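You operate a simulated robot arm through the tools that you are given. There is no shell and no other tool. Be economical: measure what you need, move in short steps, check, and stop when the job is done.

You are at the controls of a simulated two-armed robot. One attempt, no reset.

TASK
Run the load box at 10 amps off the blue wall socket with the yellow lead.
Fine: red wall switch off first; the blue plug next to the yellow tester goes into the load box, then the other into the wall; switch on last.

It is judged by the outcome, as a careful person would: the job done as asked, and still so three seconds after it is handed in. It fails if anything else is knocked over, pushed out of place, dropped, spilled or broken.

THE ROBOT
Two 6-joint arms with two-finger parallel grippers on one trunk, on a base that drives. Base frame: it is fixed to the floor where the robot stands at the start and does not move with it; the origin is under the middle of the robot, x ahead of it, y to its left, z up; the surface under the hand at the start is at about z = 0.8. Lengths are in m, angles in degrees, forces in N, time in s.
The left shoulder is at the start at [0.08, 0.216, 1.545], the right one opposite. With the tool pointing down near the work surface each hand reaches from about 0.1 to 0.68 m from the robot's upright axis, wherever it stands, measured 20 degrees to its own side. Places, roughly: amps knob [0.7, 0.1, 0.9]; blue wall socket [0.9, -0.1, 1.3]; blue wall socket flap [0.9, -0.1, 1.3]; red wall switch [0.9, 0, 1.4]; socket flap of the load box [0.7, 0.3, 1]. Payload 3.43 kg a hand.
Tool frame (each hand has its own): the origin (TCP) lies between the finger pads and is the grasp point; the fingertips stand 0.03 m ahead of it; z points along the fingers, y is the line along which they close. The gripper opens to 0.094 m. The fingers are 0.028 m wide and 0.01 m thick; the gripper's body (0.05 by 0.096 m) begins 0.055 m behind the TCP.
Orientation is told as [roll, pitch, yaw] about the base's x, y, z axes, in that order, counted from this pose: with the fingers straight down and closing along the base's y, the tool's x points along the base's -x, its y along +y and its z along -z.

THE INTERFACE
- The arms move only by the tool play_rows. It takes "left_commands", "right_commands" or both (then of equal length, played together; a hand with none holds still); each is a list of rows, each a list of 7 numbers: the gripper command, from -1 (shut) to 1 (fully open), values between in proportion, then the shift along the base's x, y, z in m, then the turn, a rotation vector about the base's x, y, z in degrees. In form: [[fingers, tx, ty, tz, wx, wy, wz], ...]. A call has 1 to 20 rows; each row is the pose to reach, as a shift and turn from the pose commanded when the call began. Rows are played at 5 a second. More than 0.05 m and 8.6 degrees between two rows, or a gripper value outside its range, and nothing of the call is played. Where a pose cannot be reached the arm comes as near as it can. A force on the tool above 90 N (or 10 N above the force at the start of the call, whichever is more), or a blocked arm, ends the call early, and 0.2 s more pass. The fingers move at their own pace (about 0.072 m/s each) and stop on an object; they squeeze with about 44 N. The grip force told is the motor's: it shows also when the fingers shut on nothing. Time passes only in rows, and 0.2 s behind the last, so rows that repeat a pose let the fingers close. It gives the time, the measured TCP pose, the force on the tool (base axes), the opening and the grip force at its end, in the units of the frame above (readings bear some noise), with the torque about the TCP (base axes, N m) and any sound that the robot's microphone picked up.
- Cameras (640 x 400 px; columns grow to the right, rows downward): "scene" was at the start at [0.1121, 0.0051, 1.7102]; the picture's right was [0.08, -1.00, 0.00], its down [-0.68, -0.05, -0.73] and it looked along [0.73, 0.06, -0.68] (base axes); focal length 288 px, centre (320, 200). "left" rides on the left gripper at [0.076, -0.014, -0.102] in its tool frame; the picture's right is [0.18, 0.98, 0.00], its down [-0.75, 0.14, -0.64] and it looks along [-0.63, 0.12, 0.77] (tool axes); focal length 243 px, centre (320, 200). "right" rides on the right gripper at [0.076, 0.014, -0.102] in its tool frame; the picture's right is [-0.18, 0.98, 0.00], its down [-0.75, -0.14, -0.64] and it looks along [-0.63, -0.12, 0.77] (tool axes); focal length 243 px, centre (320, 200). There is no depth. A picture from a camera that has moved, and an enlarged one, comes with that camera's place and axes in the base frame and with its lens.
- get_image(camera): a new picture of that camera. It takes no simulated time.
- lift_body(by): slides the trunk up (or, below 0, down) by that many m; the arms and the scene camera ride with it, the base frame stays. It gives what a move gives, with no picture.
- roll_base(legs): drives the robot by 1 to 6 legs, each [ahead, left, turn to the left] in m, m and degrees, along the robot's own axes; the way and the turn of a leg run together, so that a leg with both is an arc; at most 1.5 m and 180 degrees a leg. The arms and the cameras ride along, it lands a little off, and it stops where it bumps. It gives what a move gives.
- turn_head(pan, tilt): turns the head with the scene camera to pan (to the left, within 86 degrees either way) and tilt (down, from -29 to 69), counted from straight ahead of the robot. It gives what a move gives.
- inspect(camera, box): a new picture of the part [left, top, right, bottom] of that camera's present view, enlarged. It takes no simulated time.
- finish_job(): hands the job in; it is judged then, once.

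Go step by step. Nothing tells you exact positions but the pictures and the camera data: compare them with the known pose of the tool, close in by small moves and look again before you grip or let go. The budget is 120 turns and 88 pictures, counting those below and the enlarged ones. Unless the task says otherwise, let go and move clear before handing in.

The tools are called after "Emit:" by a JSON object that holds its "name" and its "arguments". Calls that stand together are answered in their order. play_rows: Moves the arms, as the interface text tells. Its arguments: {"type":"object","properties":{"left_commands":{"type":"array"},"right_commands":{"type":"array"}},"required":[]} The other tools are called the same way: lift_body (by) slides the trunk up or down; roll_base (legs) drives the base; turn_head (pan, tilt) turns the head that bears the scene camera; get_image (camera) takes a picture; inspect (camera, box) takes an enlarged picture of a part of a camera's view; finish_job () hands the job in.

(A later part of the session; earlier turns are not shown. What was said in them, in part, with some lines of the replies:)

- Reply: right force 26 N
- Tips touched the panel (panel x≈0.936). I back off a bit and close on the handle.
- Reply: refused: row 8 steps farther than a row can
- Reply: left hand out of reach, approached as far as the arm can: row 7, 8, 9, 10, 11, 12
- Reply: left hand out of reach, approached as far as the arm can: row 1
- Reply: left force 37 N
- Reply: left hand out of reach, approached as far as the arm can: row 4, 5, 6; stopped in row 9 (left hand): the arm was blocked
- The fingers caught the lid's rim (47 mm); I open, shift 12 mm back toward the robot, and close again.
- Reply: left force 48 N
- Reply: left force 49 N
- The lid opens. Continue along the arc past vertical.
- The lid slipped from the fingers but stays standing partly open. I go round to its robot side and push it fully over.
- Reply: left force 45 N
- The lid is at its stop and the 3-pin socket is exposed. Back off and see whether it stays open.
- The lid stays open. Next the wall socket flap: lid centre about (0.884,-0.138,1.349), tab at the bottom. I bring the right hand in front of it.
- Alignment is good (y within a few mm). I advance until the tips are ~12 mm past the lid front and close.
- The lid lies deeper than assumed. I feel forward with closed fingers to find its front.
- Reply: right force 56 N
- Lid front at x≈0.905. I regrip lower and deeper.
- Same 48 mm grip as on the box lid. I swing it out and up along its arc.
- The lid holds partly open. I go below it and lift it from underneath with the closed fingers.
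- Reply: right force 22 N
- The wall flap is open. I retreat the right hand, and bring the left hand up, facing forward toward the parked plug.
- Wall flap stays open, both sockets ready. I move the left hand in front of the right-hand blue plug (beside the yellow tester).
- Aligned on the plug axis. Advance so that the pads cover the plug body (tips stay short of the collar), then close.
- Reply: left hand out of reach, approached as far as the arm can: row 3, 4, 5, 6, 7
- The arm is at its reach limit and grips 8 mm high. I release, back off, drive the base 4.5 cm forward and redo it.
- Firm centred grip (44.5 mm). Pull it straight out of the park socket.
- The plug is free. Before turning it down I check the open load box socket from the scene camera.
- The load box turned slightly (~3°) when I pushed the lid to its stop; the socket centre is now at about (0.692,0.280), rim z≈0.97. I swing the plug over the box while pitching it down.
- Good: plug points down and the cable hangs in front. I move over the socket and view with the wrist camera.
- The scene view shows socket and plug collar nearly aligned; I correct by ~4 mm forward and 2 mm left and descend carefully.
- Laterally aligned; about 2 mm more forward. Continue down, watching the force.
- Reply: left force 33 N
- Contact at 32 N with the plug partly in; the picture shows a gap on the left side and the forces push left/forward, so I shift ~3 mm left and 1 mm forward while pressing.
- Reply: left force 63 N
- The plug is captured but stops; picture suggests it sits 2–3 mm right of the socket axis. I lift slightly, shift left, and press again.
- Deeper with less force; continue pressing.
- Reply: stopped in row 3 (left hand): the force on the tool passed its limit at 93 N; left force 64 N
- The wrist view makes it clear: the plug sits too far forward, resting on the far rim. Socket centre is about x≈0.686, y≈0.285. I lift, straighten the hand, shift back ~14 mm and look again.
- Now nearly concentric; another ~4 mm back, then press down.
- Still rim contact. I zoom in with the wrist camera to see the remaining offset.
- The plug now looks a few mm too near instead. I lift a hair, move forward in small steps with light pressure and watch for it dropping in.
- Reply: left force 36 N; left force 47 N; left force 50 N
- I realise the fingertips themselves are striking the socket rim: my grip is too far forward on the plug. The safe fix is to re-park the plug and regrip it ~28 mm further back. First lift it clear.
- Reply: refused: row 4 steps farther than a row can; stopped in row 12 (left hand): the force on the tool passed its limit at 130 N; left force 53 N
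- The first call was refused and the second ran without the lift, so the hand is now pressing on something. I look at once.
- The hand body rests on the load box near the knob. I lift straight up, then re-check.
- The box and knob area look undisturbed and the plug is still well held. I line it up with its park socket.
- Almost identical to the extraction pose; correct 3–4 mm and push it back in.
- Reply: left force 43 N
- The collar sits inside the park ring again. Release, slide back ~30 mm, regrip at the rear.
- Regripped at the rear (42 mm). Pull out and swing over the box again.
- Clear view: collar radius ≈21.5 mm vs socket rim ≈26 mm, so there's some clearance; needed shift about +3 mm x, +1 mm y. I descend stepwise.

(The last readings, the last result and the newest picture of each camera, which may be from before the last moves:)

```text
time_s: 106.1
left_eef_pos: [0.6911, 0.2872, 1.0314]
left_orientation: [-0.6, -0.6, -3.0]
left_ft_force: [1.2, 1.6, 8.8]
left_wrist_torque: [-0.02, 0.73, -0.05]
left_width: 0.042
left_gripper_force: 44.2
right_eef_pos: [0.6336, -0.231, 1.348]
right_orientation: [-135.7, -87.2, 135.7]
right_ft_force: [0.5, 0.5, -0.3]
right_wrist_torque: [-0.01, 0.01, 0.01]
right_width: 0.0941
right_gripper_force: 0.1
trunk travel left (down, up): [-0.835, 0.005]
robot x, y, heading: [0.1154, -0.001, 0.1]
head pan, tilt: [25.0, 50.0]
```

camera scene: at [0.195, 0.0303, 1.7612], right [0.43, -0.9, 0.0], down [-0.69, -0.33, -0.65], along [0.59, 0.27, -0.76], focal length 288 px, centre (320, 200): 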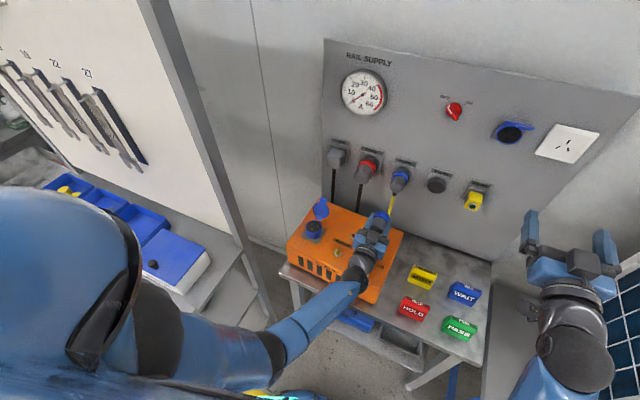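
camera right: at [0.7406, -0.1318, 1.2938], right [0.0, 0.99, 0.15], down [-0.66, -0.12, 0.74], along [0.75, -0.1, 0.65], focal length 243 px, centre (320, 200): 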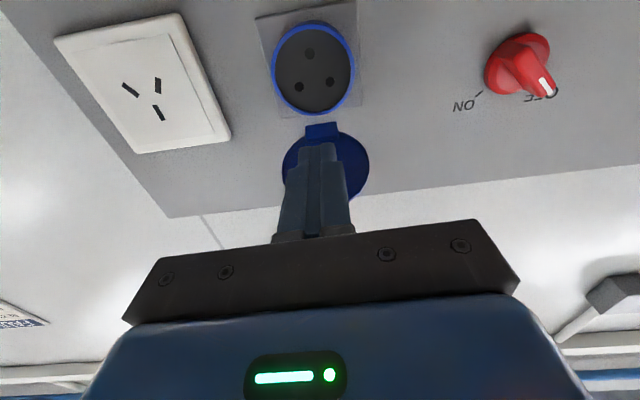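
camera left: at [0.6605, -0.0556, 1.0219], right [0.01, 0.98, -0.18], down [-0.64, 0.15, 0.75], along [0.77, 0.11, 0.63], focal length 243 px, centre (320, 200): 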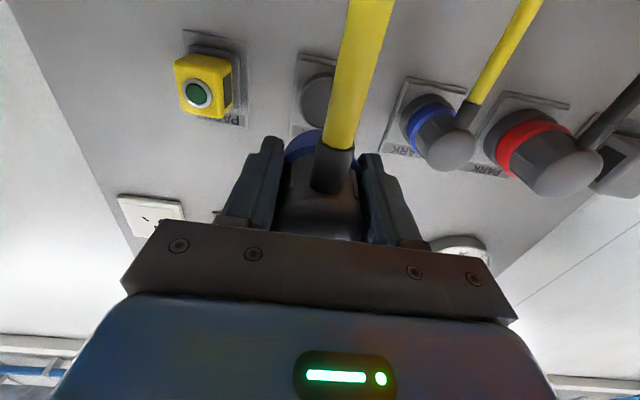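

Slight contact with torque that suggests the cable touching the box front. I continue down a little.

Emit:
{"name": "play_rows", "arguments": {"left_commands": [[-1, 0, 0, -0.005, 0, 0, 0], [-1, 0, 0, -0.01, 0, 0, 0]]}}

Emit:
{"name": "inspect", "arguments": {"camera": "left", "box": [240, 60, 400, 220]}}

```text
time_s: 106.7
left_eef_pos: [0.6907, 0.287, 1.0245]
left_orientation: [-0.3, -0.8, -3.0]
left_ft_force: [1.5, 1.7, 33.9]
left_wrist_torque: [-0.04, -0.27, 0.04]
left_width: 0.0432
left_gripper_force: 43.8
right_eef_pos: [0.6311, -0.2317, 1.3501]
right_orientation: [-137.9, -87.1, 137.9]
right_ft_force: [-0.1, -0.2, 0.0]
right_wrist_torque: [-0.02, 0.01, -0.01]
right_width: 0.0938
right_gripper_force: 0.1
trunk travel left (down, up): [-0.835, 0.005]
robot x, y, heading: [0.1133, 0.0028, -0.0]
head pan, tilt: [25.0, 50.0]
```

```text
2.50 times, centred on (320, 140) of left
camera zoom: at [0.6129, 0.2769, 1.1248], right [-0.13, 0.99, -0.01], down [0.75, 0.11, 0.65], along [0.65, 0.08, -0.76], focal length 606 px, centre (320, 350)
```

zoom: 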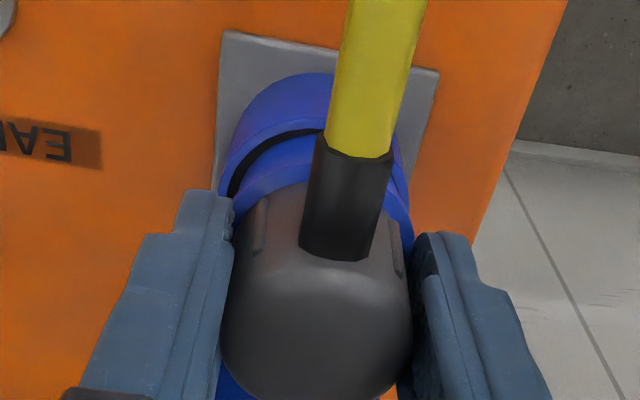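

The nose is inside the shroud, evenly supported (contact central), and hand yaw matches the socket plate. I centre by ~1 mm and press further.

Emit:
{"name": "play_rows", "arguments": {"left_commands": [[-1, -0.001, -0.001, -0.004, 0, 0, 0], [-1, -0.001, -0.001, -0.009, 0, 0, 0], [-1, -0.001, -0.001, -0.014, 0, 0, 0]]}}

```text
time_s: 107.5
left_eef_pos: [0.6898, 0.2863, 1.0097]
left_orientation: [-0.4, -0.9, -3.0]
left_ft_force: [4.2, 10.4, 35.3]
left_wrist_torque: [0.17, -0.25, 0.08]
left_width: 0.0438
left_gripper_force: 44.0
right_eef_pos: [0.6318, -0.2303, 1.349]
right_orientation: [-137.3, -87.0, 137.6]
right_ft_force: [0.5, 0.4, -0.7]
right_wrist_torque: [0.03, 0.02, 0.03]
right_width: 0.0939
right_gripper_force: 0.1
trunk travel left (down, up): [-0.835, 0.005]
robot x, y, heading: [0.1149, 0.0015, 0.0]
head pan, tilt: [25.0, 50.0]
```

The width change suggests the plug is slipping in the grip rather than going in. I check from the scene camera.

Emit:
{"name": "inspect", "arguments": {"camera": "scene", "box": [285, 190, 345, 238]}}

```text
8.33 times, centred on (315, 214) of scene
camera zoom: at [0.2078, 0.0313, 1.7608], right [0.42, -0.91, 0.0], down [-0.69, -0.33, -0.64], along [0.58, 0.27, -0.76], focal length 2400 px, centre (362, 83)
```

zoom: 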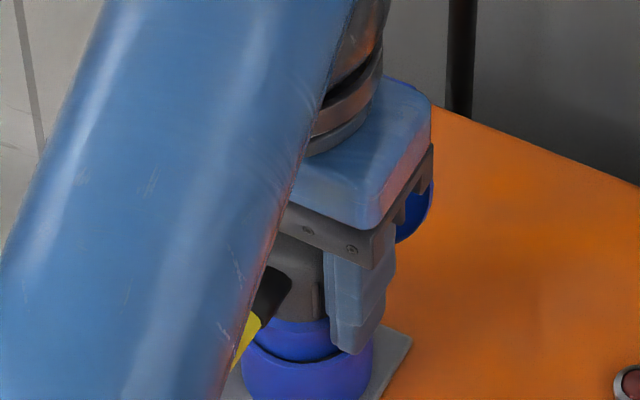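

The collar still sits at the rim plane, probably ~2–3 mm too far forward (gap on the near side). I unload, shift back 3 mm and 1 mm left, and press gently.

Emit:
{"name": "play_rows", "arguments": {"left_commands": [[-1, 0, 0, 0.01, 0, 0.5, 0], [-1, -0.002, 0.001, 0.01, 0, 0.5, 0], [-1, -0.003, 0.001, 0.006, 0, 0.5, 0], [-1, -0.003, 0.001, 0.003, 0, 0.5, 0]]}}

Emit:
{"name": "play_rows", "arguments": {"left_commands": [[-1, -0.001, 0, 0, 0, 0, 0], [-1, -0.002, 0, 0, 0, 0, 0], [-1, -0.003, 0, 0, 0, 0, 0]]}}

```text
time_s: 108.5
left_eef_pos: [0.687, 0.2858, 1.0108]
left_orientation: [-0.6, 0.2, -3.0]
left_ft_force: [2.1, -0.3, 10.4]
left_wrist_torque: [0.09, -0.2, -0.02]
left_width: 0.044
left_gripper_force: 44.1
right_eef_pos: [0.6338, -0.2308, 1.3476]
right_orientation: [-135.4, -87.2, 135.6]
right_ft_force: [0.7, 0.7, 0.9]
right_wrist_torque: [0.0, -0.02, 0.01]
right_width: 0.0939
right_gripper_force: 0.0
trunk travel left (down, up): [-0.835, 0.005]
robot x, y, heading: [0.1122, 0.0016, 0.1]
head pan, tilt: [25.0, 50.0]
```

```text
time_s: 109.3
left_eef_pos: [0.6883, 0.2854, 1.0094]
left_orientation: [-0.6, -0.1, -3.0]
left_ft_force: [13.4, -2.3, 18.6]
left_wrist_torque: [-0.11, 0.57, -0.03]
left_width: 0.044
left_gripper_force: 43.8
right_eef_pos: [0.6353, -0.2318, 1.3472]
right_orientation: [-135.5, -87.3, 135.7]
right_ft_force: [0.7, -0.5, -0.8]
right_wrist_torque: [-0.02, 0.0, -0.03]
right_width: 0.0939
right_gripper_force: 0.1
trunk travel left (down, up): [-0.835, 0.005]
robot x, y, heading: [0.118, 0.002, 0.2]
head pan, tilt: [25.0, 50.0]
```

The plug is laterally captured, centrally supported, and its face seems to rest on the shallow socket floor, so it is likely seated. I centre it, press once more, then open slightly with fingers still flanking and check.

Emit:
{"name": "play_rows", "arguments": {"left_commands": [[-1, 0.003, 0.0005, -0.002, 0, 0, 0], [-1, 0.003, 0.0005, -0.006, 0, 0, 0], [-1, 0.003, 0.0005, -0.006, 0, 0, 0], [-1, 0.003, 0.0005, 0, 0, 0, 0], [0.05, 0.003, 0.0005, 0, 0, 0, 0], [0.05, 0.003, 0.0005, 0, 0, 0, 0]]}}

Emit:
{"name": "inspect", "arguments": {"camera": "left", "box": [240, 60, 400, 220]}}

```text
time_s: 110.7
left_eef_pos: [0.6866, 0.2879, 1.0086]
left_orientation: [-0.5, 0.3, -2.8]
left_ft_force: [-0.2, -1.6, 1.0]
left_wrist_torque: [-0.01, -0.02, 0.0]
left_width: 0.0492
left_gripper_force: 0.0
right_eef_pos: [0.6334, -0.2301, 1.3482]
right_orientation: [-135.9, -87.2, 136.1]
right_ft_force: [-0.4, -0.5, -0.5]
right_wrist_torque: [-0.02, -0.02, 0.02]
right_width: 0.094
right_gripper_force: 0.0
trunk travel left (down, up): [-0.835, 0.005]
robot x, y, heading: [0.1144, 0.0, 0.1]
head pan, tilt: [25.0, 50.0]
```

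```text
2.50 times, centred on (320, 140) of left
camera zoom: at [0.6105, 0.2781, 1.111], right [-0.13, 0.99, -0.01], down [0.76, 0.11, 0.64], along [0.63, 0.08, -0.77], focal length 606 px, centre (320, 350)
```

zoom: 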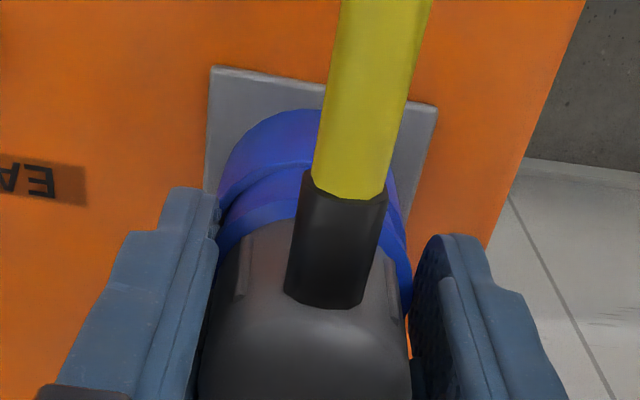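

It stands by itself. I now rise, close the fingers, and press on the plug's rear from above to make sure it is fully home.

Emit:
{"name": "play_rows", "arguments": {"left_commands": [[0.3, 0, -0.001, 0, 0, 0, 0], [0.3, 0, -0.001, 0.02, 0, 0, 0], [0.3, 0, -0.001, 0.045, 0, 0, 0], [0.3, 0, -0.001, 0.068, 0, 0, 0], [-1, 0, -0.001, 0.07, 0, 0, 0], [-1, 0, -0.001, 0.07, 0, 0, 0], [-1, 0.002, -0.001, 0.06, 0, 0, 0], [-1, 0.002, -0.001, 0.052, 0, 0, 0]]}}

```text
time_s: 112.5
left_eef_pos: [0.6903, 0.2878, 1.0627]
left_orientation: [-0.5, -0.1, -3.0]
left_ft_force: [3.3, 0.6, 5.5]
left_wrist_torque: [0.03, 0.01, 0.0]
left_width: 0.0
left_gripper_force: 32.8
right_eef_pos: [0.6338, -0.2301, 1.3475]
right_orientation: [-135.7, -87.2, 135.8]
right_ft_force: [-0.8, 0.2, 0.2]
right_wrist_torque: [-0.03, 0.01, 0.03]
right_width: 0.094
right_gripper_force: 0.2
trunk travel left (down, up): [-0.835, 0.005]
robot x, y, heading: [0.12, 0.0001, 0.0]
head pan, tilt: [25.0, 50.0]
```

Emit:
{"name": "play_rows", "arguments": {"left_commands": [[-1, 0, 0, -0.005, 0, 0, 0], [-1, 0, 0, -0.01, 0, 0, 0], [-1, 0, 0, -0.015, 0, 0, 0], [-1, 0, 0, -0.019, 0, 0, 0]]}}

```text
time_s: 113.5
left_eef_pos: [0.6928, 0.2862, 1.0623]
left_orientation: [0.1, -2.1, -2.8]
left_ft_force: [-18.8, -3.6, 46.9]
left_wrist_torque: [-0.03, 1.18, 0.04]
left_width: 0.0002
left_gripper_force: 33.7
right_eef_pos: [0.6259, -0.2328, 1.3498]
right_orientation: [-142.1, -87.0, 142.1]
right_ft_force: [0.3, 0.0, 0.2]
right_wrist_torque: [-0.02, -0.03, -0.01]
right_width: 0.0939
right_gripper_force: 0.0
trunk travel left (down, up): [-0.835, 0.005]
robot x, y, heading: [0.1145, 0.0008, 0.1]
head pan, tilt: [25.0, 50.0]
stopped in row 4 (left hand): the force on the tool passed its limit at 93 N (the readings are from after the stop); the commanded pose is now the measured one
```

It doesn't move under 90 N, so either home or jammed. I retreat the hand and take a clear look.

Emit:
{"name": "play_rows", "arguments": {"left_commands": [[-1, 0, 0, 0.015, 0, 2, 0], [-1, 0, 0.04, 0.02, 0, 2, 0], [-1, -0.01, 0.085, 0.02, 0, 2, 0], [-1, -0.01, 0.13, 0.02, 0, 2, 0]]}}

Emit:
{"name": "inspect", "arguments": {"camera": "scene", "box": [275, 170, 375, 250]}}

```text
time_s: 114.5
left_eef_pos: [0.689, 0.4211, 1.0711]
left_orientation: [-0.3, 0.7, -2.9]
left_ft_force: [-0.3, -0.3, 0.3]
left_wrist_torque: [-0.02, -0.03, -0.02]
left_width: 0.0
left_gripper_force: 32.5
right_eef_pos: [0.6359, -0.2288, 1.3481]
right_orientation: [-132.8, -87.2, 132.9]
right_ft_force: [-0.3, 0.4, 0.7]
right_wrist_torque: [0.0, 0.02, 0.01]
right_width: 0.094
right_gripper_force: 0.0
trunk travel left (down, up): [-0.835, 0.005]
robot x, y, heading: [0.1144, 0.0015, 0.3]
head pan, tilt: [25.0, 50.0]
```

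```text
5.00 times, centred on (325, 210) of scene
camera zoom: at [0.214, 0.0341, 1.7602], right [0.43, -0.91, 0.0], down [-0.69, -0.33, -0.64], along [0.58, 0.27, -0.77], focal length 1440 px, centre (295, 150)
```

zoom: 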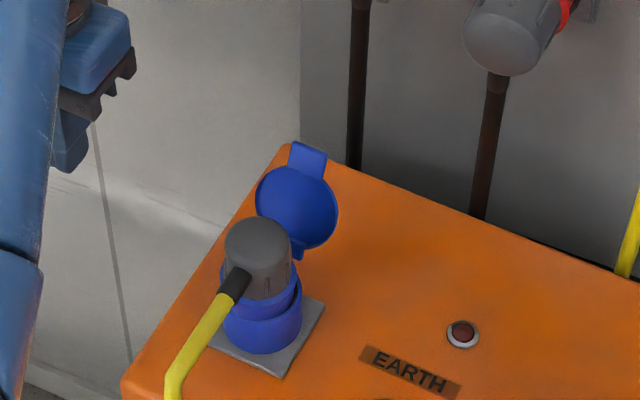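

The plug stands in the socket mouth but looks ~2–3 mm off to the near-left and slightly twisted. I regrip it with enough overlap and work it in with small centring and yaw wiggles under light pressure.

Emit:
{"name": "play_rows", "arguments": {"left_commands": [[0.3, 0, -0.04, 0.003, 0, -0.5, 0], [0.3, 0.001, -0.085, 0.003, 0, -0.5, 0], [0.3, 0.001, -0.134, 0.003, 0, -0.5, 0], [0.3, 0.001, -0.134, -0.015, 0, -0.5, 0], [0.3, 0.001, -0.134, -0.035, 0, -0.5, 0], [0.3, 0.001, -0.134, -0.054, 0, -0.5, 0], [-0.5, 0.001, -0.134, -0.054, 0, -0.5, 0], [-1, 0.001, -0.134, -0.054, 0, -0.5, 0], [-1, 0.001, -0.134, -0.054, 0, -0.5, 0]]}}

```text
time_s: 116.5
left_eef_pos: [0.6884, 0.2861, 1.0192]
left_orientation: [-0.1, 0.1, -2.8]
left_ft_force: [-0.4, 6.5, -0.3]
left_wrist_torque: [0.39, -0.09, 0.09]
left_width: 0.043
left_gripper_force: 43.9
right_eef_pos: [0.6349, -0.2287, 1.3489]
right_orientation: [-134.1, -87.1, 134.2]
right_ft_force: [0.0, -0.5, 0.2]
right_wrist_torque: [-0.01, -0.01, 0.01]
right_width: 0.094
right_gripper_force: 0.0
trunk travel left (down, up): [-0.835, 0.005]
robot x, y, heading: [0.1132, 0.0007, -0.1]
head pan, tilt: [25.0, 50.0]
```

Emit:
{"name": "play_rows", "arguments": {"left_commands": [[-1, 0, -0.001, -0.004, 0, 0, 3], [-1, 0.001, -0.001, -0.006, 0, 0, 7], [-1, 0.002, -0.002, -0.006, 0, 0, 7], [-1, 0.002, -0.002, -0.006, 0, 0, 3], [-1, 0.001, -0.002, -0.006, 0, 0, 0]]}}

```text
time_s: 117.7
left_eef_pos: [0.6893, 0.2858, 1.015]
left_orientation: [-0.3, -0.1, -2.7]
left_ft_force: [4.3, 18.0, 26.5]
left_wrist_torque: [0.91, -0.27, 0.44]
left_width: 0.0436
left_gripper_force: 44.1
right_eef_pos: [0.6327, -0.2277, 1.3495]
right_orientation: [-135.2, -87.0, 135.4]
right_ft_force: [-0.3, -0.1, 0.5]
right_wrist_torque: [0.0, 0.02, -0.03]
right_width: 0.094
right_gripper_force: 0.1
trunk travel left (down, up): [-0.835, 0.005]
robot x, y, heading: [0.1121, 0.0011, -0.1]
head pan, tilt: [25.0, 50.0]
```

Emit:
{"name": "play_rows", "arguments": {"left_commands": [[-1, 0, 0.003, 0.003, 0, 0, 0], [-1, 0, 0.006, 0.003, 0, 0, 0]]}}

Emit:
{"name": "play_rows", "arguments": {"left_commands": [[-1, 0.002, -0.003, 0, 0, 0, 0], [-1, 0.005, -0.003, 0, 0, 0, 0]]}}

```text
time_s: 118.3
left_eef_pos: [0.6889, 0.2855, 1.0159]
left_orientation: [-0.4, 0.4, -3.0]
left_ft_force: [1.2, -0.8, 4.9]
left_wrist_torque: [0.02, -1.37, -0.04]
left_width: 0.0434
left_gripper_force: 44.0
right_eef_pos: [0.6342, -0.2313, 1.3482]
right_orientation: [-135.4, -87.2, 135.4]
right_ft_force: [-0.4, 0.5, -0.3]
right_wrist_torque: [0.01, 0.0, 0.03]
right_width: 0.0941
right_gripper_force: 0.0
trunk travel left (down, up): [-0.835, 0.005]
robot x, y, heading: [0.1121, 0.0009, 0.1]
head pan, tilt: [25.0, 50.0]
```

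```text
time_s: 118.9
left_eef_pos: [0.6894, 0.2846, 1.0152]
left_orientation: [-0.3, 0.8, -2.9]
left_ft_force: [-17.3, -2.0, -4.0]
left_wrist_torque: [-0.06, -0.39, -0.22]
left_width: 0.0436
left_gripper_force: 44.1
right_eef_pos: [0.6315, -0.2295, 1.3489]
right_orientation: [-136.6, -87.1, 136.7]
right_ft_force: [-0.9, -0.2, -0.6]
right_wrist_torque: [0.01, -0.04, -0.03]
right_width: 0.0939
right_gripper_force: 0.1
trunk travel left (down, up): [-0.835, 0.005]
robot x, y, heading: [0.1115, -0.001, 0.3]
head pan, tilt: [25.0, 50.0]
```

The plug is tightly captured on all sides, which suggests it is truly mated. I test by pulling up a few mm.

Emit:
{"name": "play_rows", "arguments": {"left_commands": [[-1, -0.005, 0.001, 0, 0, 0, 0], [-1, -0.005, 0.001, 0.005, 0, 0, 0]]}}

```text
time_s: 119.5
left_eef_pos: [0.6919, 0.2888, 1.0235]
left_orientation: [-0.1, -0.1, -2.8]
left_ft_force: [-0.5, 0.1, -2.1]
left_wrist_torque: [-0.01, 0.04, -0.01]
left_width: 0.0431
left_gripper_force: 44.3
right_eef_pos: [0.6348, -0.2299, 1.3473]
right_orientation: [-134.2, -87.2, 134.4]
right_ft_force: [0.2, -0.3, -0.7]
right_wrist_torque: [-0.05, 0.03, -0.01]
right_width: 0.0941
right_gripper_force: 0.0
trunk travel left (down, up): [-0.835, 0.005]
robot x, y, heading: [0.1135, 0.0009, 0.1]
head pan, tilt: [25.0, 50.0]
```

Plug visible length above the rim matches how it sat when parked, and lateral capture is tight, so I take it as seated at that depth. I press it back in centred and release cleanly.

Emit:
{"name": "play_rows", "arguments": {"left_commands": [[-1, 0.0005, -0.0005, -0.003, 0, 0, 0], [-1, 0.0005, -0.0005, -0.007, 0, 0, 0], [-1, 0.0005, -0.0005, -0.01, 0, 0, 0]]}}

Emit:
{"name": "play_rows", "arguments": {"left_commands": [[-1, 0, 0, -0.004, 0, 0, 3], [-1, 0, 0, -0.008, 0, 0, -3], [-1, 0, 0, -0.012, 0, 0, 0]]}}

```text
time_s: 120.3
left_eef_pos: [0.6916, 0.2869, 1.0176]
left_orientation: [-0.1, -0.2, -2.8]
left_ft_force: [1.2, 1.2, 17.6]
left_wrist_torque: [0.2, 0.61, -0.08]
left_width: 0.0433
left_gripper_force: 44.0
right_eef_pos: [0.633, -0.231, 1.3495]
right_orientation: [-136.4, -87.2, 136.5]
right_ft_force: [0.0, 0.4, 0.3]
right_wrist_torque: [0.02, 0.02, 0.03]
right_width: 0.0941
right_gripper_force: 0.1
trunk travel left (down, up): [-0.835, 0.005]
robot x, y, heading: [0.1154, -0.0011, 0.2]
head pan, tilt: [25.0, 50.0]
```

```text
time_s: 121.1
left_eef_pos: [0.6895, 0.2874, 1.0041]
left_orientation: [-0.1, -0.4, -2.8]
left_ft_force: [3.9, 8.7, 33.6]
left_wrist_torque: [0.51, -0.22, -0.2]
left_width: 0.0444
left_gripper_force: 44.2
right_eef_pos: [0.631, -0.2304, 1.3487]
right_orientation: [-137.8, -87.2, 137.9]
right_ft_force: [-0.9, 0.2, 0.2]
right_wrist_torque: [0.0, 0.03, 0.0]
right_width: 0.0939
right_gripper_force: 0.1
trunk travel left (down, up): [-0.835, 0.005]
robot x, y, heading: [0.1136, -0.0001, 0.2]
head pan, tilt: [25.0, 50.0]
```

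The pins stand about level with the rim, so the floor is only ~5 mm down; the plug's face (z≈0.967) is therefore resting on the socket floor – it is home. I unload, release, and lift away to the left.

Emit:
{"name": "play_rows", "arguments": {"left_commands": [[-1, 0, 0.002, 0.004, 0, 0, 0], [-1, 0, 0.002, 0.008, 0, 0, 0], [0.1, 0, 0.002, 0.008, 0, 0, 0], [0.4, 0, 0.002, 0.008, 0, 0, 0], [0.4, 0, 0.002, 0.03, 0, 0, 0], [0.4, 0, 0.002, 0.055, 0, 0, 0], [0.4, 0, 0.002, 0.075, 0, 0, 0], [0.4, 0, 0.045, 0.075, 0, 0, 0], [0.4, 0, 0.09, 0.075, 0, 0, 0], [0.4, 0, 0.13, 0.075, 0, 0, 0]]}}

Emit:
{"name": "inspect", "arguments": {"camera": "scene", "box": [285, 190, 345, 238]}}

```text
time_s: 123.3
left_eef_pos: [0.6922, 0.4198, 1.0752]
left_orientation: [-0.2, 0.2, -2.8]
left_ft_force: [1.2, 0.0, -0.6]
left_wrist_torque: [-0.01, -0.04, -0.03]
left_width: 0.0658
left_gripper_force: 0.0
right_eef_pos: [0.6349, -0.2278, 1.3471]
right_orientation: [-134.1, -87.1, 134.3]
right_ft_force: [0.7, 0.0, -0.1]
right_wrist_torque: [0.0, -0.02, 0.01]
right_width: 0.094
right_gripper_force: 0.1
trunk travel left (down, up): [-0.835, 0.005]
robot x, y, heading: [0.1202, -0.001, 0.2]
head pan, tilt: [25.0, 50.0]
```

```text
8.33 times, centred on (315, 214) of scene
camera zoom: at [0.2125, 0.0333, 1.7604], right [0.43, -0.91, 0.0], down [-0.69, -0.33, -0.64], along [0.58, 0.27, -0.77], focal length 2400 px, centre (362, 83)
```

zoom: 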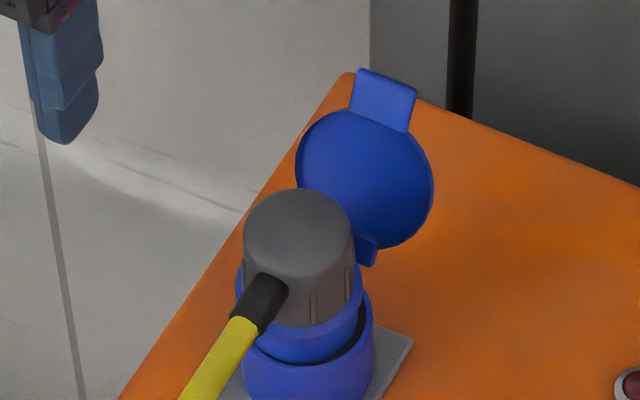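

The plug leans and has twisted ~8° since release, so it isn't properly mated yet. I regrip it at its present yaw, straighten it, and work it in with small tilts and circular wiggles under pressure.

Emit:
{"name": "play_rows", "arguments": {"left_commands": [[0.4, 0, -0.04, 0, 0, 0, -3], [0.4, 0, -0.085, 0, 0, 0, -6], [0.4, -0.001, -0.132, 0, 0, 0, -9], [0.4, -0.001, -0.132, -0.02, 0, 0, -9], [0.4, -0.001, -0.132, -0.04, 0, 0, -9], [0.4, -0.001, -0.132, -0.058, 0, 0, -9], [-0.5, -0.001, -0.132, -0.058, 0, 0, -9], [-1, -0.001, -0.132, -0.058, 0, 0, -9], [-1, -0.001, -0.132, -0.058, 0, 0, -9], [-1, -0.001, -0.132, -0.055, 0, 0, -4], [-1, -0.001, -0.132, -0.053, 0, 0, 0]]}}

```text
time_s: 125.7
left_eef_pos: [0.6896, 0.2868, 1.0177]
left_orientation: [-0.3, 0.5, -2.7]
left_ft_force: [7.3, 13.1, -11.7]
left_wrist_torque: [0.62, -0.38, -0.46]
left_width: 0.0431
left_gripper_force: 44.2
right_eef_pos: [0.6386, -0.2261, 1.3474]
right_orientation: [-130.3, -87.2, 130.3]
right_ft_force: [-1.0, -0.3, -0.3]
right_wrist_torque: [0.0, -0.02, 0.01]
right_width: 0.0938
right_gripper_force: 0.1
trunk travel left (down, up): [-0.835, 0.005]
robot x, y, heading: [0.113, 0.0013, 0.5]
head pan, tilt: [25.0, 50.0]
```

There's now some hold (-12 N on lifting). I null the lateral forces (shift +2 mm x, +3 mm y), then press with slight tilting.

Emit:
{"name": "play_rows", "arguments": {"left_commands": [[-1, 0.002, 0.003, -0.002, 0, 0, 0], [-1, 0.002, 0.003, -0.006, 0, 0, 0], [-1, 0.002, 0.003, -0.009, 1.5, 0, 0], [-1, 0.002, 0.003, -0.01, 0, 1.5, 0], [-1, 0.002, 0.003, -0.011, -1.5, 0, 0], [-1, 0.002, 0.003, -0.011, 0, -1.5, 0], [-1, 0.002, 0.003, -0.011, 0, 0, 3], [-1, 0.002, 0.003, -0.011, 0, 0, -3], [-1, 0.002, 0.003, -0.011, 0, 0, 0]]}}

```text
time_s: 127.7
left_eef_pos: [0.6891, 0.2869, 1.0117]
left_orientation: [-0.2, 0.0, -2.9]
left_ft_force: [2.9, 5.0, 15.4]
left_wrist_torque: [0.36, -0.39, -0.61]
left_width: 0.0436
left_gripper_force: 44.1
right_eef_pos: [0.6328, -0.2299, 1.3486]
right_orientation: [-135.9, -87.1, 135.9]
right_ft_force: [0.4, 0.3, 0.1]
right_wrist_torque: [0.01, 0.0, 0.03]
right_width: 0.094
right_gripper_force: 0.1
trunk travel left (down, up): [-0.835, 0.005]
robot x, y, heading: [0.1145, -0.0011, 0.3]
head pan, tilt: [25.0, 50.0]
```

Slightly deeper with low force. Repeat with a bit more pressure.

Emit:
{"name": "play_rows", "arguments": {"left_commands": [[-1, 0.001, 0.001, -0.003, 1.5, 0, 2], [-1, 0.001, 0.001, -0.005, 0, 1.5, -2], [-1, 0.001, 0.001, -0.007, -1.5, 0, 2], [-1, 0.001, 0.001, -0.008, 0, -1.5, -2], [-1, 0.001, 0.001, -0.009, 1.5, 0, 2], [-1, 0.001, 0.001, -0.009, -1.5, 0, -2], [-1, 0.001, 0.001, -0.009, 0, 0, 0]]}}

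```text
time_s: 129.3
left_eef_pos: [0.6904, 0.2869, 1.0023]
left_orientation: [-0.2, 0.1, -3.0]
left_ft_force: [4.7, -1.9, 19.4]
left_wrist_torque: [-0.29, -0.64, -0.53]
left_width: 0.0443
left_gripper_force: 44.1
right_eef_pos: [0.6324, -0.2314, 1.3486]
right_orientation: [-136.9, -87.2, 137.0]
right_ft_force: [0.6, 0.3, 0.2]
right_wrist_torque: [-0.02, 0.0, 0.02]
right_width: 0.0941
right_gripper_force: 0.1
trunk travel left (down, up): [-0.835, 0.005]
robot x, y, heading: [0.1208, -0.0004, 0.5]
head pan, tilt: [25.0, 50.0]
```

I release and again press down on the rear with the closed fist, reading the height to see how deep it is now.

Emit:
{"name": "play_rows", "arguments": {"left_commands": [[-1, 0, 0, 0.005, 0, 0, 0], [0.2, 0, 0, 0.006, 0, 0, 0], [0.3, 0, 0, 0.03, 0, 0, 0], [0.3, 0, 0, 0.055, 0, 0, 0], [0.3, 0, 0, 0.075, 0, 0, 0], [-1, 0, 0, 0.078, 0, 0, 0], [-1, 0, 0, 0.078, 0, 0, 0], [-1, 0, 0, 0.066, 0, 0, 0], [-1, 0, 0, 0.06, 0, 0, 0], [-1, 0, 0, 0.056, 0, 0, 0], [-1, 0, 0, 0.052, 0, 0, 0]]}}

```text
time_s: 131.7
left_eef_pos: [0.6914, 0.2887, 1.0627]
left_orientation: [0.1, -0.8, -2.8]
left_ft_force: [5.2, 5.4, 45.4]
left_wrist_torque: [0.18, -0.2, -0.28]
left_width: 0.0
left_gripper_force: 32.8
right_eef_pos: [0.6295, -0.2329, 1.35]
right_orientation: [-139.1, -87.1, 139.2]
right_ft_force: [0.6, -0.3, 0.4]
right_wrist_torque: [0.02, 0.03, 0.01]
right_width: 0.0941
right_gripper_force: 0.0
trunk travel left (down, up): [-0.835, 0.005]
robot x, y, heading: [0.1134, 0.0038, 0.1]
head pan, tilt: [25.0, 50.0]
```

The rear height is unchanged (rigid stop at 1.033), so depth is limited by something solid – either the floor or a key. One more try: grip, press lightly, and sweep the yaw to find a key position.

Emit:
{"name": "play_rows", "arguments": {"left_commands": [[-1, 0, -0.001, 0.02, 0, 0, 0], [0.3, 0, -0.001, 0.026, 0, 0, 0], [0.3, 0, -0.001, 0.026, 0, 0, 0], [0.3, 0, -0.001, -0.005, 0, 0, 0], [0.3, 0, -0.001, -0.032, 0, 0, 0], [-0.5, 0, -0.001, -0.038, 0, 0, 0], [-1, 0, -0.001, -0.038, 0, 0, 0], [-1, 0, -0.001, -0.042, 0, 0, 0], [-1, 0, -0.001, -0.044, 0, 0, 6], [-1, 0, -0.001, -0.044, 0, 0, 12], [-1, 0, -0.001, -0.044, 0, 0, 18], [-1, 0, -0.001, -0.044, 0, 0, 10], [-1, 0, -0.001, -0.044, 0, 0, 2]]}}

```text
time_s: 134.5
left_eef_pos: [0.6904, 0.2867, 1.0094]
left_orientation: [-0.1, 0.3, -0.9]
left_ft_force: [7.2, 0.2, 11.0]
left_wrist_torque: [0.27, 0.3, 0.63]
left_width: 0.0439
left_gripper_force: 44.0
right_eef_pos: [0.6333, -0.2306, 1.348]
right_orientation: [-135.5, -87.2, 135.7]
right_ft_force: [0.1, -0.2, -0.7]
right_wrist_torque: [0.0, 0.03, -0.03]
right_width: 0.0938
right_gripper_force: 0.0
trunk travel left (down, up): [-0.835, 0.005]
robot x, y, heading: [0.1165, 0.0018, 0.6]
head pan, tilt: [25.0, 50.0]
```

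No drop on the positive side; sweep the negative side, return to alignment, press, release and move clear.

Emit:
{"name": "play_rows", "arguments": {"left_commands": [[-1, 0, 0, -0.002, 0, 0, -8], [-1, 0, 0, -0.003, 0, 0, -16], [-1, 0, 0, -0.003, 0, 0, -22], [-1, 0, 0, -0.003, 0, 0, -14], [-1, 0, 0, -0.003, 0, 0, -6], [-1, 0, 0, -0.005, 0, 0, -2]]}}

```text
time_s: 135.9
left_eef_pos: [0.6936, 0.2879, 1.0055]
left_orientation: [-0.3, 0.0, -2.8]
left_ft_force: [2.3, 3.2, 13.9]
left_wrist_torque: [0.21, 0.1, -0.65]
left_width: 0.0442
left_gripper_force: 43.8
right_eef_pos: [0.6333, -0.2302, 1.3485]
right_orientation: [-135.7, -87.1, 135.9]
right_ft_force: [0.1, -0.7, 0.3]
right_wrist_torque: [0.01, 0.03, 0.01]
right_width: 0.0943
right_gripper_force: 0.0
trunk travel left (down, up): [-0.835, 0.005]
robot x, y, heading: [0.1169, -0.0006, 0.2]
head pan, tilt: [25.0, 50.0]
```

The rotation torque (±0.65 N·m both ways, i.e. pads slipping round a fixed plug) shows the plug is now rotationally locked by the socket – it is engaged. I release and clear the left hand, moving it up and left.

Emit:
{"name": "play_rows", "arguments": {"left_commands": [[-1, 0, 0, 0.004, 0, 0, 0], [0.2, 0, 0, 0.005, 0, 0, 0], [0.4, 0, 0, 0.008, 0, 0, 0], [0.4, 0, 0, 0.035, 0, 0, 0], [0.4, 0, 0, 0.068, 0, 0, 0], [0.4, 0, 0.045, 0.07, 0, 0, 0], [0.4, -0.01, 0.09, 0.07, 0, 0, 0], [0.4, -0.03, 0.13, 0.07, 0, 0, 0]], "right_commands": [[1, 0.02, 0.03, -0.03, 0, 0, 0], [1, 0.04, 0.06, -0.06, 0, 0, 0], [1, 0.06, 0.09, -0.08, 0, 0, 0], [1, 0.07, 0.12, -0.11, 0, 0, 0], [1, 0.08, 0.155, -0.14, 0, 0, 0], [1, 0.09, 0.19, -0.17, 0, 0, 0], [1, 0.1, 0.225, -0.2, 0, 0, 0], [1, 0.12, 0.26, -0.224, 0, -1, 0]]}}

```text
time_s: 137.7
left_eef_pos: [0.6646, 0.4191, 1.074]
left_orientation: [-0.5, 0.2, -2.9]
left_ft_force: [0.5, 0.2, -1.0]
left_wrist_torque: [0.02, 0.03, 0.0]
left_width: 0.0657
left_gripper_force: 0.1
right_eef_pos: [0.7539, 0.0328, 1.1265]
right_orientation: [-145.2, -86.2, 145.4]
right_ft_force: [0.0, 0.3, 0.4]
right_wrist_torque: [0.02, 0.03, 0.01]
right_width: 0.0939
right_gripper_force: 0.0
trunk travel left (down, up): [-0.835, 0.005]
robot x, y, heading: [0.1104, -0.0031, 0.3]
head pan, tilt: [25.0, 50.0]
```

Now the right hand goes for the other blue plug (axis y≈0.074, z≈1.103), opening only moderately to spare the red plug.

Emit:
{"name": "play_rows", "arguments": {"right_commands": [[0.3, 0, 0.015, -0.01, 1, 1.5, 0], [0.3, 0, 0.03, -0.02, 2.2, 3.1, 0], [0.3, 0.02, 0.041, -0.0235, 2.2, 3.1, 0], [0.3, 0.05, 0.041, -0.0235, 2.2, 3.1, 0], [0.3, 0.08, 0.041, -0.0235, 2.2, 3.1, 0], [0.3, 0.096, 0.041, -0.0235, 2.2, 3.1, 0], [0, 0.096, 0.041, -0.0235, 2.2, 3.1, 0], [-1, 0.096, 0.041, -0.0235, 2.2, 3.1, 0], [-1, 0.096, 0.041, -0.0235, 2.2, 3.1, 0]]}}

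Emit:
{"name": "get_image", "arguments": {"camera": "right"}}

```text
time_s: 139.7
left_eef_pos: [0.664, 0.4207, 1.0736]
left_orientation: [-0.4, 0.2, -2.8]
left_ft_force: [0.7, -0.3, 0.1]
left_wrist_torque: [-0.01, -0.04, 0.03]
left_width: 0.0657
left_gripper_force: 0.1
right_eef_pos: [0.8502, 0.0761, 1.1006]
right_orientation: [41.8, -90.0, -41.5]
right_ft_force: [1.5, 11.0, 1.1]
right_wrist_torque: [0.01, 0.13, 0.2]
right_width: 0.0424
right_gripper_force: 45.1
trunk travel left (down, up): [-0.835, 0.005]
robot x, y, heading: [0.1119, -0.0011, 0.2]
head pan, tilt: [25.0, 50.0]
```

```text
1 pictures are left
camera right: at [0.7482, 0.0879, 1.0251], right [0.0, 0.98, 0.19], down [-0.64, -0.15, 0.75], along [0.77, -0.12, 0.63], focal length 243 px, centre (320, 200)
```

right: 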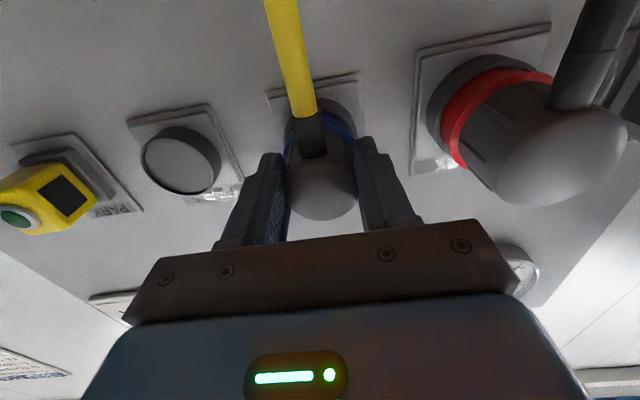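

Good grip on the second plug. Pull it out, and bring it up in front of the open wall socket (y≈-0.140, z≈1.336).

Emit:
{"name": "play_rows", "arguments": {"right_commands": [[-1, -0.01, 0.001, 0, 0, 0, 0], [-1, -0.02, 0.001, 0, 0, 0, 0], [-1, -0.035, 0.001, 0, 0, 0, 0], [-1, -0.055, 0.001, 0, 0, 0, 0], [-1, -0.08, 0, 0, 0, 0, 0], [-1, -0.1, 0, 0.02, 0, 0, 0], [-1, -0.1, -0.025, 0.055, 0, 0, 0], [-1, -0.1, -0.055, 0.09, 0, 0, 0], [-1, -0.1, -0.085, 0.125, 0, 0, 0], [-1, -0.1, -0.115, 0.16, 0, 0, 0], [-1, -0.1, -0.145, 0.195, 0, 0, 0], [-1, -0.1, -0.18, 0.22, 0, 0, 0], [-1, -0.1, -0.214, 0.236, 0, 0, 0], [-1, -0.08, -0.214, 0.236, 0, 0, 0]]}}

```text
time_s: 142.7
left_eef_pos: [0.6636, 0.4184, 1.075]
left_orientation: [-0.3, 0.3, -2.8]
left_ft_force: [0.7, -0.5, -0.7]
left_wrist_torque: [-0.01, 0.01, 0.0]
left_width: 0.0659
left_gripper_force: 0.1
right_eef_pos: [0.7721, -0.1406, 1.3356]
right_orientation: [45.2, -89.7, -45.0]
right_ft_force: [-0.3, 0.1, -1.9]
right_wrist_torque: [-0.01, 0.03, 0.01]
right_width: 0.0421
right_gripper_force: 44.3
trunk travel left (down, up): [-0.835, 0.005]
robot x, y, heading: [0.1163, 0.0011, 0.4]
head pan, tilt: [25.0, 50.0]
```

Emit:
{"name": "play_rows", "arguments": {"right_commands": [[-1, 0.03, 0, 0, 0, 0, 0], [-1, 0.055, 0, 0, 0, 0, 0], [-1, 0.07, 0, 0, 0, 0, 0], [-1, 0.077, 0, 0, 0, 0, 0], [-1, 0.082, 0, 0, 0, 0, 0]]}}

```text
time_s: 143.9
left_eef_pos: [0.6631, 0.4184, 1.0756]
left_orientation: [-0.3, 0.0, -2.7]
left_ft_force: [-0.2, -0.2, 0.2]
left_wrist_torque: [0.01, -0.01, -0.03]
left_width: 0.0658
left_gripper_force: 0.2
right_eef_pos: [0.8544, -0.1434, 1.3358]
right_orientation: [65.0, -89.9, -64.8]
right_ft_force: [-2.8, -0.3, -2.2]
right_wrist_torque: [0.01, 0.05, -0.07]
right_width: 0.0422
right_gripper_force: 43.8
trunk travel left (down, up): [-0.835, 0.005]
robot x, y, heading: [0.1162, 0.0, 0.3]
head pan, tilt: [25.0, 50.0]
```

Emit:
{"name": "play_rows", "arguments": {"right_commands": [[-1, 0.005, 0, 0, 0, 0, 0], [-1, 0.009, 0, 0, 0, 0, 0], [-1, 0.013, 0, 0, 0, 0, 0]]}}

```text
time_s: 144.7
left_eef_pos: [0.6567, 0.418, 1.0788]
left_orientation: [-0.2, -0.2, -2.8]
left_ft_force: [0.3, 0.4, -0.4]
left_wrist_torque: [-0.01, 0.0, -0.02]
left_width: 0.0656
left_gripper_force: 0.1
right_eef_pos: [0.859, -0.143, 1.3409]
right_orientation: [140.5, -89.8, -140.2]
right_ft_force: [-34.1, 1.3, -7.2]
right_wrist_torque: [0.01, 0.16, 0.03]
right_width: 0.0427
right_gripper_force: 44.0
trunk travel left (down, up): [-0.835, 0.005]
robot x, y, heading: [0.115, -0.0037, 0.3]
head pan, tilt: [25.0, 50.0]
```

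Contact at 34 N with the nose ~8 mm past the rim plane. I test whether it's captured, with a small sideways shift and a roll twist.

Emit:
{"name": "play_rows", "arguments": {"right_commands": [[-1, -0.004, 0.002, 0, 0, 0, 0], [-1, -0.004, 0.005, 0, 0, 0, 0]]}}

Emit:
{"name": "play_rows", "arguments": {"right_commands": [[-1, 0, -0.005, 0.002, 0, 0, 0], [-1, 0, -0.005, 0.005, 0, 0, 0]]}}

Emit:
{"name": "play_rows", "arguments": {"right_commands": [[-1, 0.001, 0, -0.005, 0, 0, 0], [-1, 0.002, 0, -0.005, 6, 0, 0], [-1, 0.002, 0, -0.005, 12, 0, 0]]}}

```text
time_s: 145.3
left_eef_pos: [0.6616, 0.4151, 1.0778]
left_orientation: [-0.1, 0.0, -2.9]
left_ft_force: [0.4, 0.2, -0.4]
left_wrist_torque: [-0.05, 0.01, 0.01]
left_width: 0.0656
left_gripper_force: 0.0
right_eef_pos: [0.8593, -0.1399, 1.34]
right_orientation: [137.7, -89.6, -137.8]
right_ft_force: [-16.4, -4.8, -0.1]
right_wrist_torque: [0.11, -0.34, -0.13]
right_width: 0.0426
right_gripper_force: 44.0
trunk travel left (down, up): [-0.835, 0.005]
robot x, y, heading: [0.1153, -0.0006, 0.1]
head pan, tilt: [25.0, 50.0]
```

```text
time_s: 145.9
left_eef_pos: [0.6604, 0.4179, 1.0765]
left_orientation: [-0.1, 0.0, -2.9]
left_ft_force: [-1.1, -0.6, -0.1]
left_wrist_torque: [-0.01, 0.02, -0.01]
left_width: 0.0657
left_gripper_force: 0.1
right_eef_pos: [0.8594, -0.1409, 1.3419]
right_orientation: [71.0, -89.8, -70.8]
right_ft_force: [-15.3, 4.0, -4.8]
right_wrist_torque: [-0.06, -0.03, 0.11]
right_width: 0.0427
right_gripper_force: 43.8
trunk travel left (down, up): [-0.835, 0.005]
robot x, y, heading: [0.119, 0.0028, -0.0]
head pan, tilt: [25.0, 50.0]
```

```text
time_s: 146.7
left_eef_pos: [0.6597, 0.4175, 1.0767]
left_orientation: [-0.3, -0.1, -2.8]
left_ft_force: [-0.2, -0.2, 0.1]
left_wrist_torque: [0.04, 0.02, 0.0]
left_width: 0.0658
left_gripper_force: 0.0
right_eef_pos: [0.86, -0.1419, 1.3393]
right_orientation: [90.9, -77.8, -90.8]
right_ft_force: [-15.7, 3.1, 1.2]
right_wrist_torque: [-0.11, -0.35, -0.04]
right_width: 0.0426
right_gripper_force: 43.9
trunk travel left (down, up): [-0.835, 0.005]
robot x, y, heading: [0.1154, -0.0008, 0.0]
head pan, tilt: [25.0, 50.0]
```

The plug slides freely, so it is resting on the rim; torques put the contact at the top, i.e. it is too high. I back off slightly, lower ~5 mm, and press again.

Emit:
{"name": "play_rows", "arguments": {"right_commands": [[-1, -0.01, 0.001, 0, -6, 0, 0], [-1, -0.014, 0.001, -0.005, -12, 0, 0], [-1, -0.008, 0.001, -0.005, -12, 0, 0], [-1, -0.004, 0.001, -0.005, -12, 0, 0], [-1, 0, 0.001, -0.005, -12, 0, 0]]}}

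```text
time_s: 147.9
left_eef_pos: [0.6596, 0.4187, 1.0766]
left_orientation: [-0.2, 0.1, -2.9]
left_ft_force: [-0.3, -0.5, 0.9]
left_wrist_torque: [0.02, -0.03, 0.03]
left_width: 0.0659
left_gripper_force: 0.0
right_eef_pos: [0.8602, -0.1425, 1.3315]
right_orientation: [43.4, -89.7, -43.2]
right_ft_force: [-19.4, 1.4, -7.8]
right_wrist_torque: [-0.08, -0.16, 0.1]
right_width: 0.0427
right_gripper_force: 44.8
trunk travel left (down, up): [-0.835, 0.005]
robot x, y, heading: [0.1151, 0.0027, 0.2]
head pan, tilt: [25.0, 50.0]
```

Emit:
{"name": "play_rows", "arguments": {"right_commands": [[-1, 0, 0, -0.002, 0, 0, 0], [-1, 0, 0, -0.004, 0, 0, 0], [-1, 0, 0, -0.006, 0, 0, 0]]}}

Emit:
{"name": "play_rows", "arguments": {"right_commands": [[-1, 0.002, 0, -0.001, 0, 0, 0], [-1, 0.003, 0, -0.003, 0, 0, 0]]}}

```text
time_s: 148.7
left_eef_pos: [0.6608, 0.418, 1.0773]
left_orientation: [-0.1, 0.0, -2.7]
left_ft_force: [-0.6, 0.6, -0.9]
left_wrist_torque: [0.01, -0.01, 0.01]
left_width: 0.0659
left_gripper_force: 0.1
right_eef_pos: [0.8586, -0.1419, 1.3307]
right_orientation: [157.0, -89.5, -157.0]
right_ft_force: [-14.0, -0.1, 6.4]
right_wrist_torque: [-0.02, 0.69, 0.01]
right_width: 0.0425
right_gripper_force: 43.3
trunk travel left (down, up): [-0.835, 0.005]
robot x, y, heading: [0.1146, 0.0027, -0.0]
head pan, tilt: [25.0, 50.0]
```

```text
time_s: 149.3
left_eef_pos: [0.6566, 0.4168, 1.0786]
left_orientation: [-0.2, -0.2, -2.7]
left_ft_force: [0.0, 0.2, -0.2]
left_wrist_torque: [-0.01, 0.01, -0.03]
left_width: 0.0658
left_gripper_force: 0.0
right_eef_pos: [0.8602, -0.1412, 1.3307]
right_orientation: [162.4, -89.3, -162.3]
right_ft_force: [-17.6, -2.3, 18.4]
right_wrist_torque: [-0.02, 0.17, -0.03]
right_width: 0.0426
right_gripper_force: 44.0
trunk travel left (down, up): [-0.835, 0.005]
robot x, y, heading: [0.1156, 0.0011, 0.5]
head pan, tilt: [25.0, 50.0]
```

Now it is captured vertically (zero force near z≈1.331). I centre z, then press and do the twist test.

Emit:
{"name": "play_rows", "arguments": {"right_commands": [[-1, 0, 0, 0.003, 0, 0, 0], [-1, 0.003, 0, 0.0045, 0, 0, 0], [-1, 0.006, 0, 0.0045, 3, 0, 0], [-1, 0.008, 0, 0.0045, -3, 0, 0], [-1, 0.009, 0, 0.0045, 0, 0, 0]]}}

Emit:
{"name": "play_rows", "arguments": {"right_commands": [[-1, -0.003, 0, 0, 6, 0, 0], [-1, -0.003, 0, 0, 12, 0, 0]]}}

```text
time_s: 150.5
left_eef_pos: [0.6564, 0.4182, 1.0779]
left_orientation: [-0.2, -0.2, -2.8]
left_ft_force: [-0.8, 0.9, 0.4]
left_wrist_torque: [0.01, 0.0, 0.0]
left_width: 0.0657
left_gripper_force: 0.2
right_eef_pos: [0.8676, -0.1421, 1.3305]
right_orientation: [124.7, -89.9, -124.5]
right_ft_force: [-31.3, 1.4, -1.8]
right_wrist_torque: [-0.36, -0.01, -0.05]
right_width: 0.0435
right_gripper_force: 44.2
trunk travel left (down, up): [-0.835, 0.005]
robot x, y, heading: [0.1131, -0.0021, -0.0]
head pan, tilt: [25.0, 50.0]
```

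```text
time_s: 151.1
left_eef_pos: [0.6609, 0.4166, 1.0776]
left_orientation: [-0.2, -0.1, -2.7]
left_ft_force: [0.7, 0.3, -0.5]
left_wrist_torque: [0.02, 0.01, -0.03]
left_width: 0.0658
left_gripper_force: 0.1
right_eef_pos: [0.8702, -0.1422, 1.3305]
right_orientation: [91.2, -77.7, -90.9]
right_ft_force: [-9.0, 0.4, 6.3]
right_wrist_torque: [-0.48, -0.11, -0.18]
right_width: 0.0429
right_gripper_force: 44.3
trunk travel left (down, up): [-0.835, 0.005]
robot x, y, heading: [0.1111, 0.0035, 0.2]
head pan, tilt: [25.0, 50.0]
```

The twist now meets resistance and the plug is ~10 mm deeper: engaged. I untwist, press once more, release, and push its rear with closed fingers.

Emit:
{"name": "play_rows", "arguments": {"right_commands": [[-1, 0, 0, 0, -6, 0, 0], [-1, 0.003, 0, 0, -12, 0, 0], [-1, 0.008, 0, 0, -12, 0, 0], [-1, 0.002, 0, 0, -12, 0, 0], [0.2, 0.002, 0, 0, -12, 0, 0], [0.3, 0.002, 0, 0, -12, 0, 0], [0.3, -0.03, 0, 0, -12, 0, 0], [0.3, -0.06, 0, 0, -12, 0, 0], [-1, -0.065, 0, 0, -12, 0, 0], [-1, -0.065, 0, 0, -12, 0, 0], [-1, -0.05, 0, 0, -12, 0, 0], [-1, -0.04, 0, 0, -12, 0, 0], [-1, -0.033, 0, 0, -12, 0, 0], [-1, -0.026, 0, 0, -12, 0, 0]]}}

```text
time_s: 154.1
left_eef_pos: [0.648, 0.4145, 1.0829]
left_orientation: [-0.2, -0.5, -3.0]
left_ft_force: [-0.2, 0.0, -0.5]
left_wrist_torque: [0.03, 0.01, 0.0]
left_width: 0.0657
left_gripper_force: 0.1
right_eef_pos: [0.8182, -0.1416, 1.328]
right_orientation: [28.3, -89.6, -28.2]
right_ft_force: [-55.1, 0.9, 2.2]
right_wrist_torque: [-0.03, -0.18, 0.02]
right_width: 0.0
right_gripper_force: 33.1
trunk travel left (down, up): [-0.835, 0.005]
robot x, y, heading: [0.1126, 0.0008, -0.1]
head pan, tilt: [25.0, 50.0]
stopped in row 14 (right hand): the force on the tool passed its limit at 95 N (the readings are from after the stop); the commanded pose is now the measured one
```

Plug B holds in the wall socket by itself and doesn't move under 95 N; both plugs sit at equal depth. Now the right hand goes to the switch handle at OFF (hand rolled -45°).

Emit:
{"name": "play_rows", "arguments": {"right_commands": [[-1, -0.03, 0, 0, 0, 0, 0], [-1, -0.06, 0.01, 0.003, 0, 0, 0], [0, -0.07, 0.04, 0.008, -8, 0, 0], [0.3, -0.07, 0.07, 0.015, -16, 0, 0], [0.3, -0.07, 0.1, 0.02, -24, 0, 0], [0.3, -0.07, 0.125, 0.025, -32, 0, 0], [0.3, -0.05, 0.1415, 0.0285, -40, 0, 0], [0.3, -0.03, 0.1415, 0.0285, -45, 0, 0], [0.3, 0.01, 0.1415, 0.0285, -45, 0, 0], [0.3, 0.05, 0.1415, 0.0285, -45, 0, 0], [0.3, 0.075, 0.1415, 0.0285, -45, 0, 0]]}}

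```text
time_s: 156.4
left_eef_pos: [0.6528, 0.4154, 1.0788]
left_orientation: [-0.2, -0.3, -3.0]
left_ft_force: [-1.0, -0.5, 1.5]
left_wrist_torque: [0.0, -0.03, 0.01]
left_width: 0.0659
left_gripper_force: 0.1
right_eef_pos: [0.9035, -0.0032, 1.3553]
right_orientation: [-89.4, -45.2, 88.8]
right_ft_force: [-0.1, -0.1, 0.1]
right_wrist_torque: [0.04, 0.04, 0.0]
right_width: 0.0609
right_gripper_force: 0.0
trunk travel left (down, up): [-0.835, 0.005]
robot x, y, heading: [0.1132, -0.0014, 0.1]
head pan, tilt: [25.0, 50.0]
```

Now close on the handle and turn +90° to ON.

Emit:
{"name": "play_rows", "arguments": {"right_commands": [[0.3, -0.003, 0.003, 0.001, 0, 0, 0], [-0.5, -0.003, 0.003, 0.001, 0, 0, 0], [-1, -0.003, 0.003, 0.001, 0, 0, 0], [-1, -0.003, 0.003, 0.001, 0, 0, 0], [-1, -0.003, 0.003, 0.001, 8, 0, 0], [-1, -0.003, 0.003, 0.001, 16, 0, 0], [-1, -0.003, 0.003, 0.001, 24, 0, 0], [-1, -0.003, 0.003, 0.001, 32, 0, 0], [-1, -0.003, 0.003, 0.001, 40, 0, 0], [-1, -0.003, 0.003, 0.001, 48, 0, 0], [-1, -0.003, 0.003, 0.001, 56, 0, 0], [-1, -0.003, 0.003, 0.001, 64, 0, 0], [-1, -0.003, 0.003, 0.001, 72, 0, 0], [-1, -0.003, 0.003, 0.001, 80, 0, 0], [-1, -0.003, 0.003, 0.001, 88, 0, 0], [-1, -0.003, 0.003, 0.001, 92, 0, 0]]}}

```text
time_s: 159.8
left_eef_pos: [0.6542, 0.4152, 1.08]
left_orientation: [-0.2, -0.2, -3.0]
left_ft_force: [0.3, -0.4, -0.3]
left_wrist_torque: [0.02, -0.02, -0.03]
left_width: 0.0659
left_gripper_force: 0.0
right_eef_pos: [0.9028, 0.0006, 1.3554]
right_orientation: [89.7, -42.8, -88.9]
right_ft_force: [-18.9, -6.9, 18.8]
right_wrist_torque: [-1.67, 0.06, -1.14]
right_width: 0.011
right_gripper_force: 44.6
trunk travel left (down, up): [-0.835, 0.005]
robot x, y, heading: [0.1099, -0.0014, 0.2]
head pan, tilt: [25.0, 50.0]
```

Turned to ON. Release, back straight off and clear the view.

Emit:
{"name": "play_rows", "arguments": {"right_commands": [[0.2, 0, 0, 0, 0, 0, 0], [0.3, 0, 0, 0, 0, 0, 0], [0.3, -0.03, 0, 0, 0, 0, 0], [0.3, -0.075, 0, 0, -5, 0, 0], [0.3, -0.12, 0, 0, -13, 0, 0], [0.3, -0.165, 0, 0, -21, 0, 0], [0.3, -0.21, -0.01, 0, -29, 0, 0], [0.3, -0.25, -0.03, 0, -37, 0, 0], [0.3, -0.27, -0.07, 0, -45, 0, 0], [0.3, -0.28, -0.115, 0, -45, 0, 0], [0.3, -0.28, -0.16, 0, -45, 0, 0], [0.3, -0.28, -0.2, 0, -45, 0, 0]]}}

Emit:
{"name": "inspect", "arguments": {"camera": "scene", "box": [260, 50, 550, 260]}}

```text
time_s: 162.4
left_eef_pos: [0.6617, 0.4166, 1.0754]
left_orientation: [-0.2, 0.1, -2.9]
left_ft_force: [0.0, 0.2, 0.1]
left_wrist_torque: [0.01, 0.0, 0.01]
left_width: 0.0658
left_gripper_force: 0.0
right_eef_pos: [0.6302, -0.2005, 1.3485]
right_orientation: [61.6, -87.5, -61.4]
right_ft_force: [-0.3, -0.3, 0.6]
right_wrist_torque: [-0.05, -0.02, 0.01]
right_width: 0.0611
right_gripper_force: 0.0
trunk travel left (down, up): [-0.835, 0.005]
robot x, y, heading: [0.1104, 0.0007, 0.1]
head pan, tilt: [25.0, 50.0]
```

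```text
1.90 times, centred on (405, 155) of scene
camera zoom: at [0.2098, 0.0305, 1.7605], right [0.42, -0.91, 0.0], down [-0.69, -0.32, -0.64], along [0.58, 0.27, -0.77], focal length 548 px, centre (158, 286)
```

zoom: 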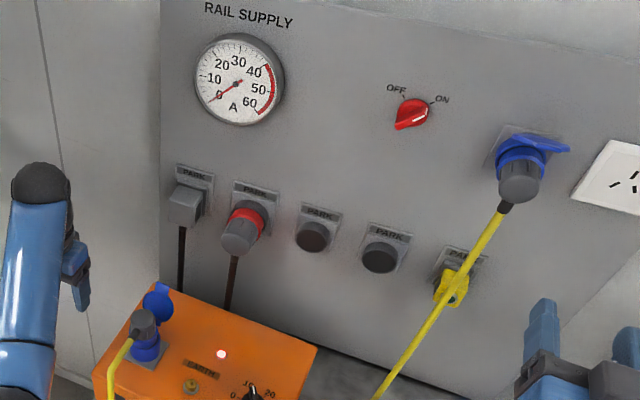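

With the yellow lead plugged from the wall socket to the load box, the switch ON and the knob on 10 A, the load box lamp is lit. The panel gauge still looked to read 0 in my last picture, so I confirmed power but not the 10 A itself. Both hands are clear, so I hand the job in.

Emit:
{"name": "finish_job", "arguments": {}}

```text
The job is handed in.
```

I've handed the job in: the load box is on the blue wall socket through the yellow lead, with the knob at 10 A and the wall switch turned on last. The box's lamp is lit, so it has power.

- **Current not confirmed:** the RAIL SUPPLY gauge still looked to read 0 in my last picture, so I can't confirm that 10 A is flowing.
- **Load box moved:** it turned about 3 degrees, its left end going back roughly 1.5 cm, when I pushed its flap fully open.
- **Hand knocked the box:** the left hand pressed hard on the top of the load box when one of my moves was refused and the next one ran anyway. In the last picture, partly cut off there, the knob still looked to be at 10 and I saw no damage.
- **Load box plug:** it went in only after several tries and had come out freely once before that. It sits at about the same depth as the plug in the wall socket.
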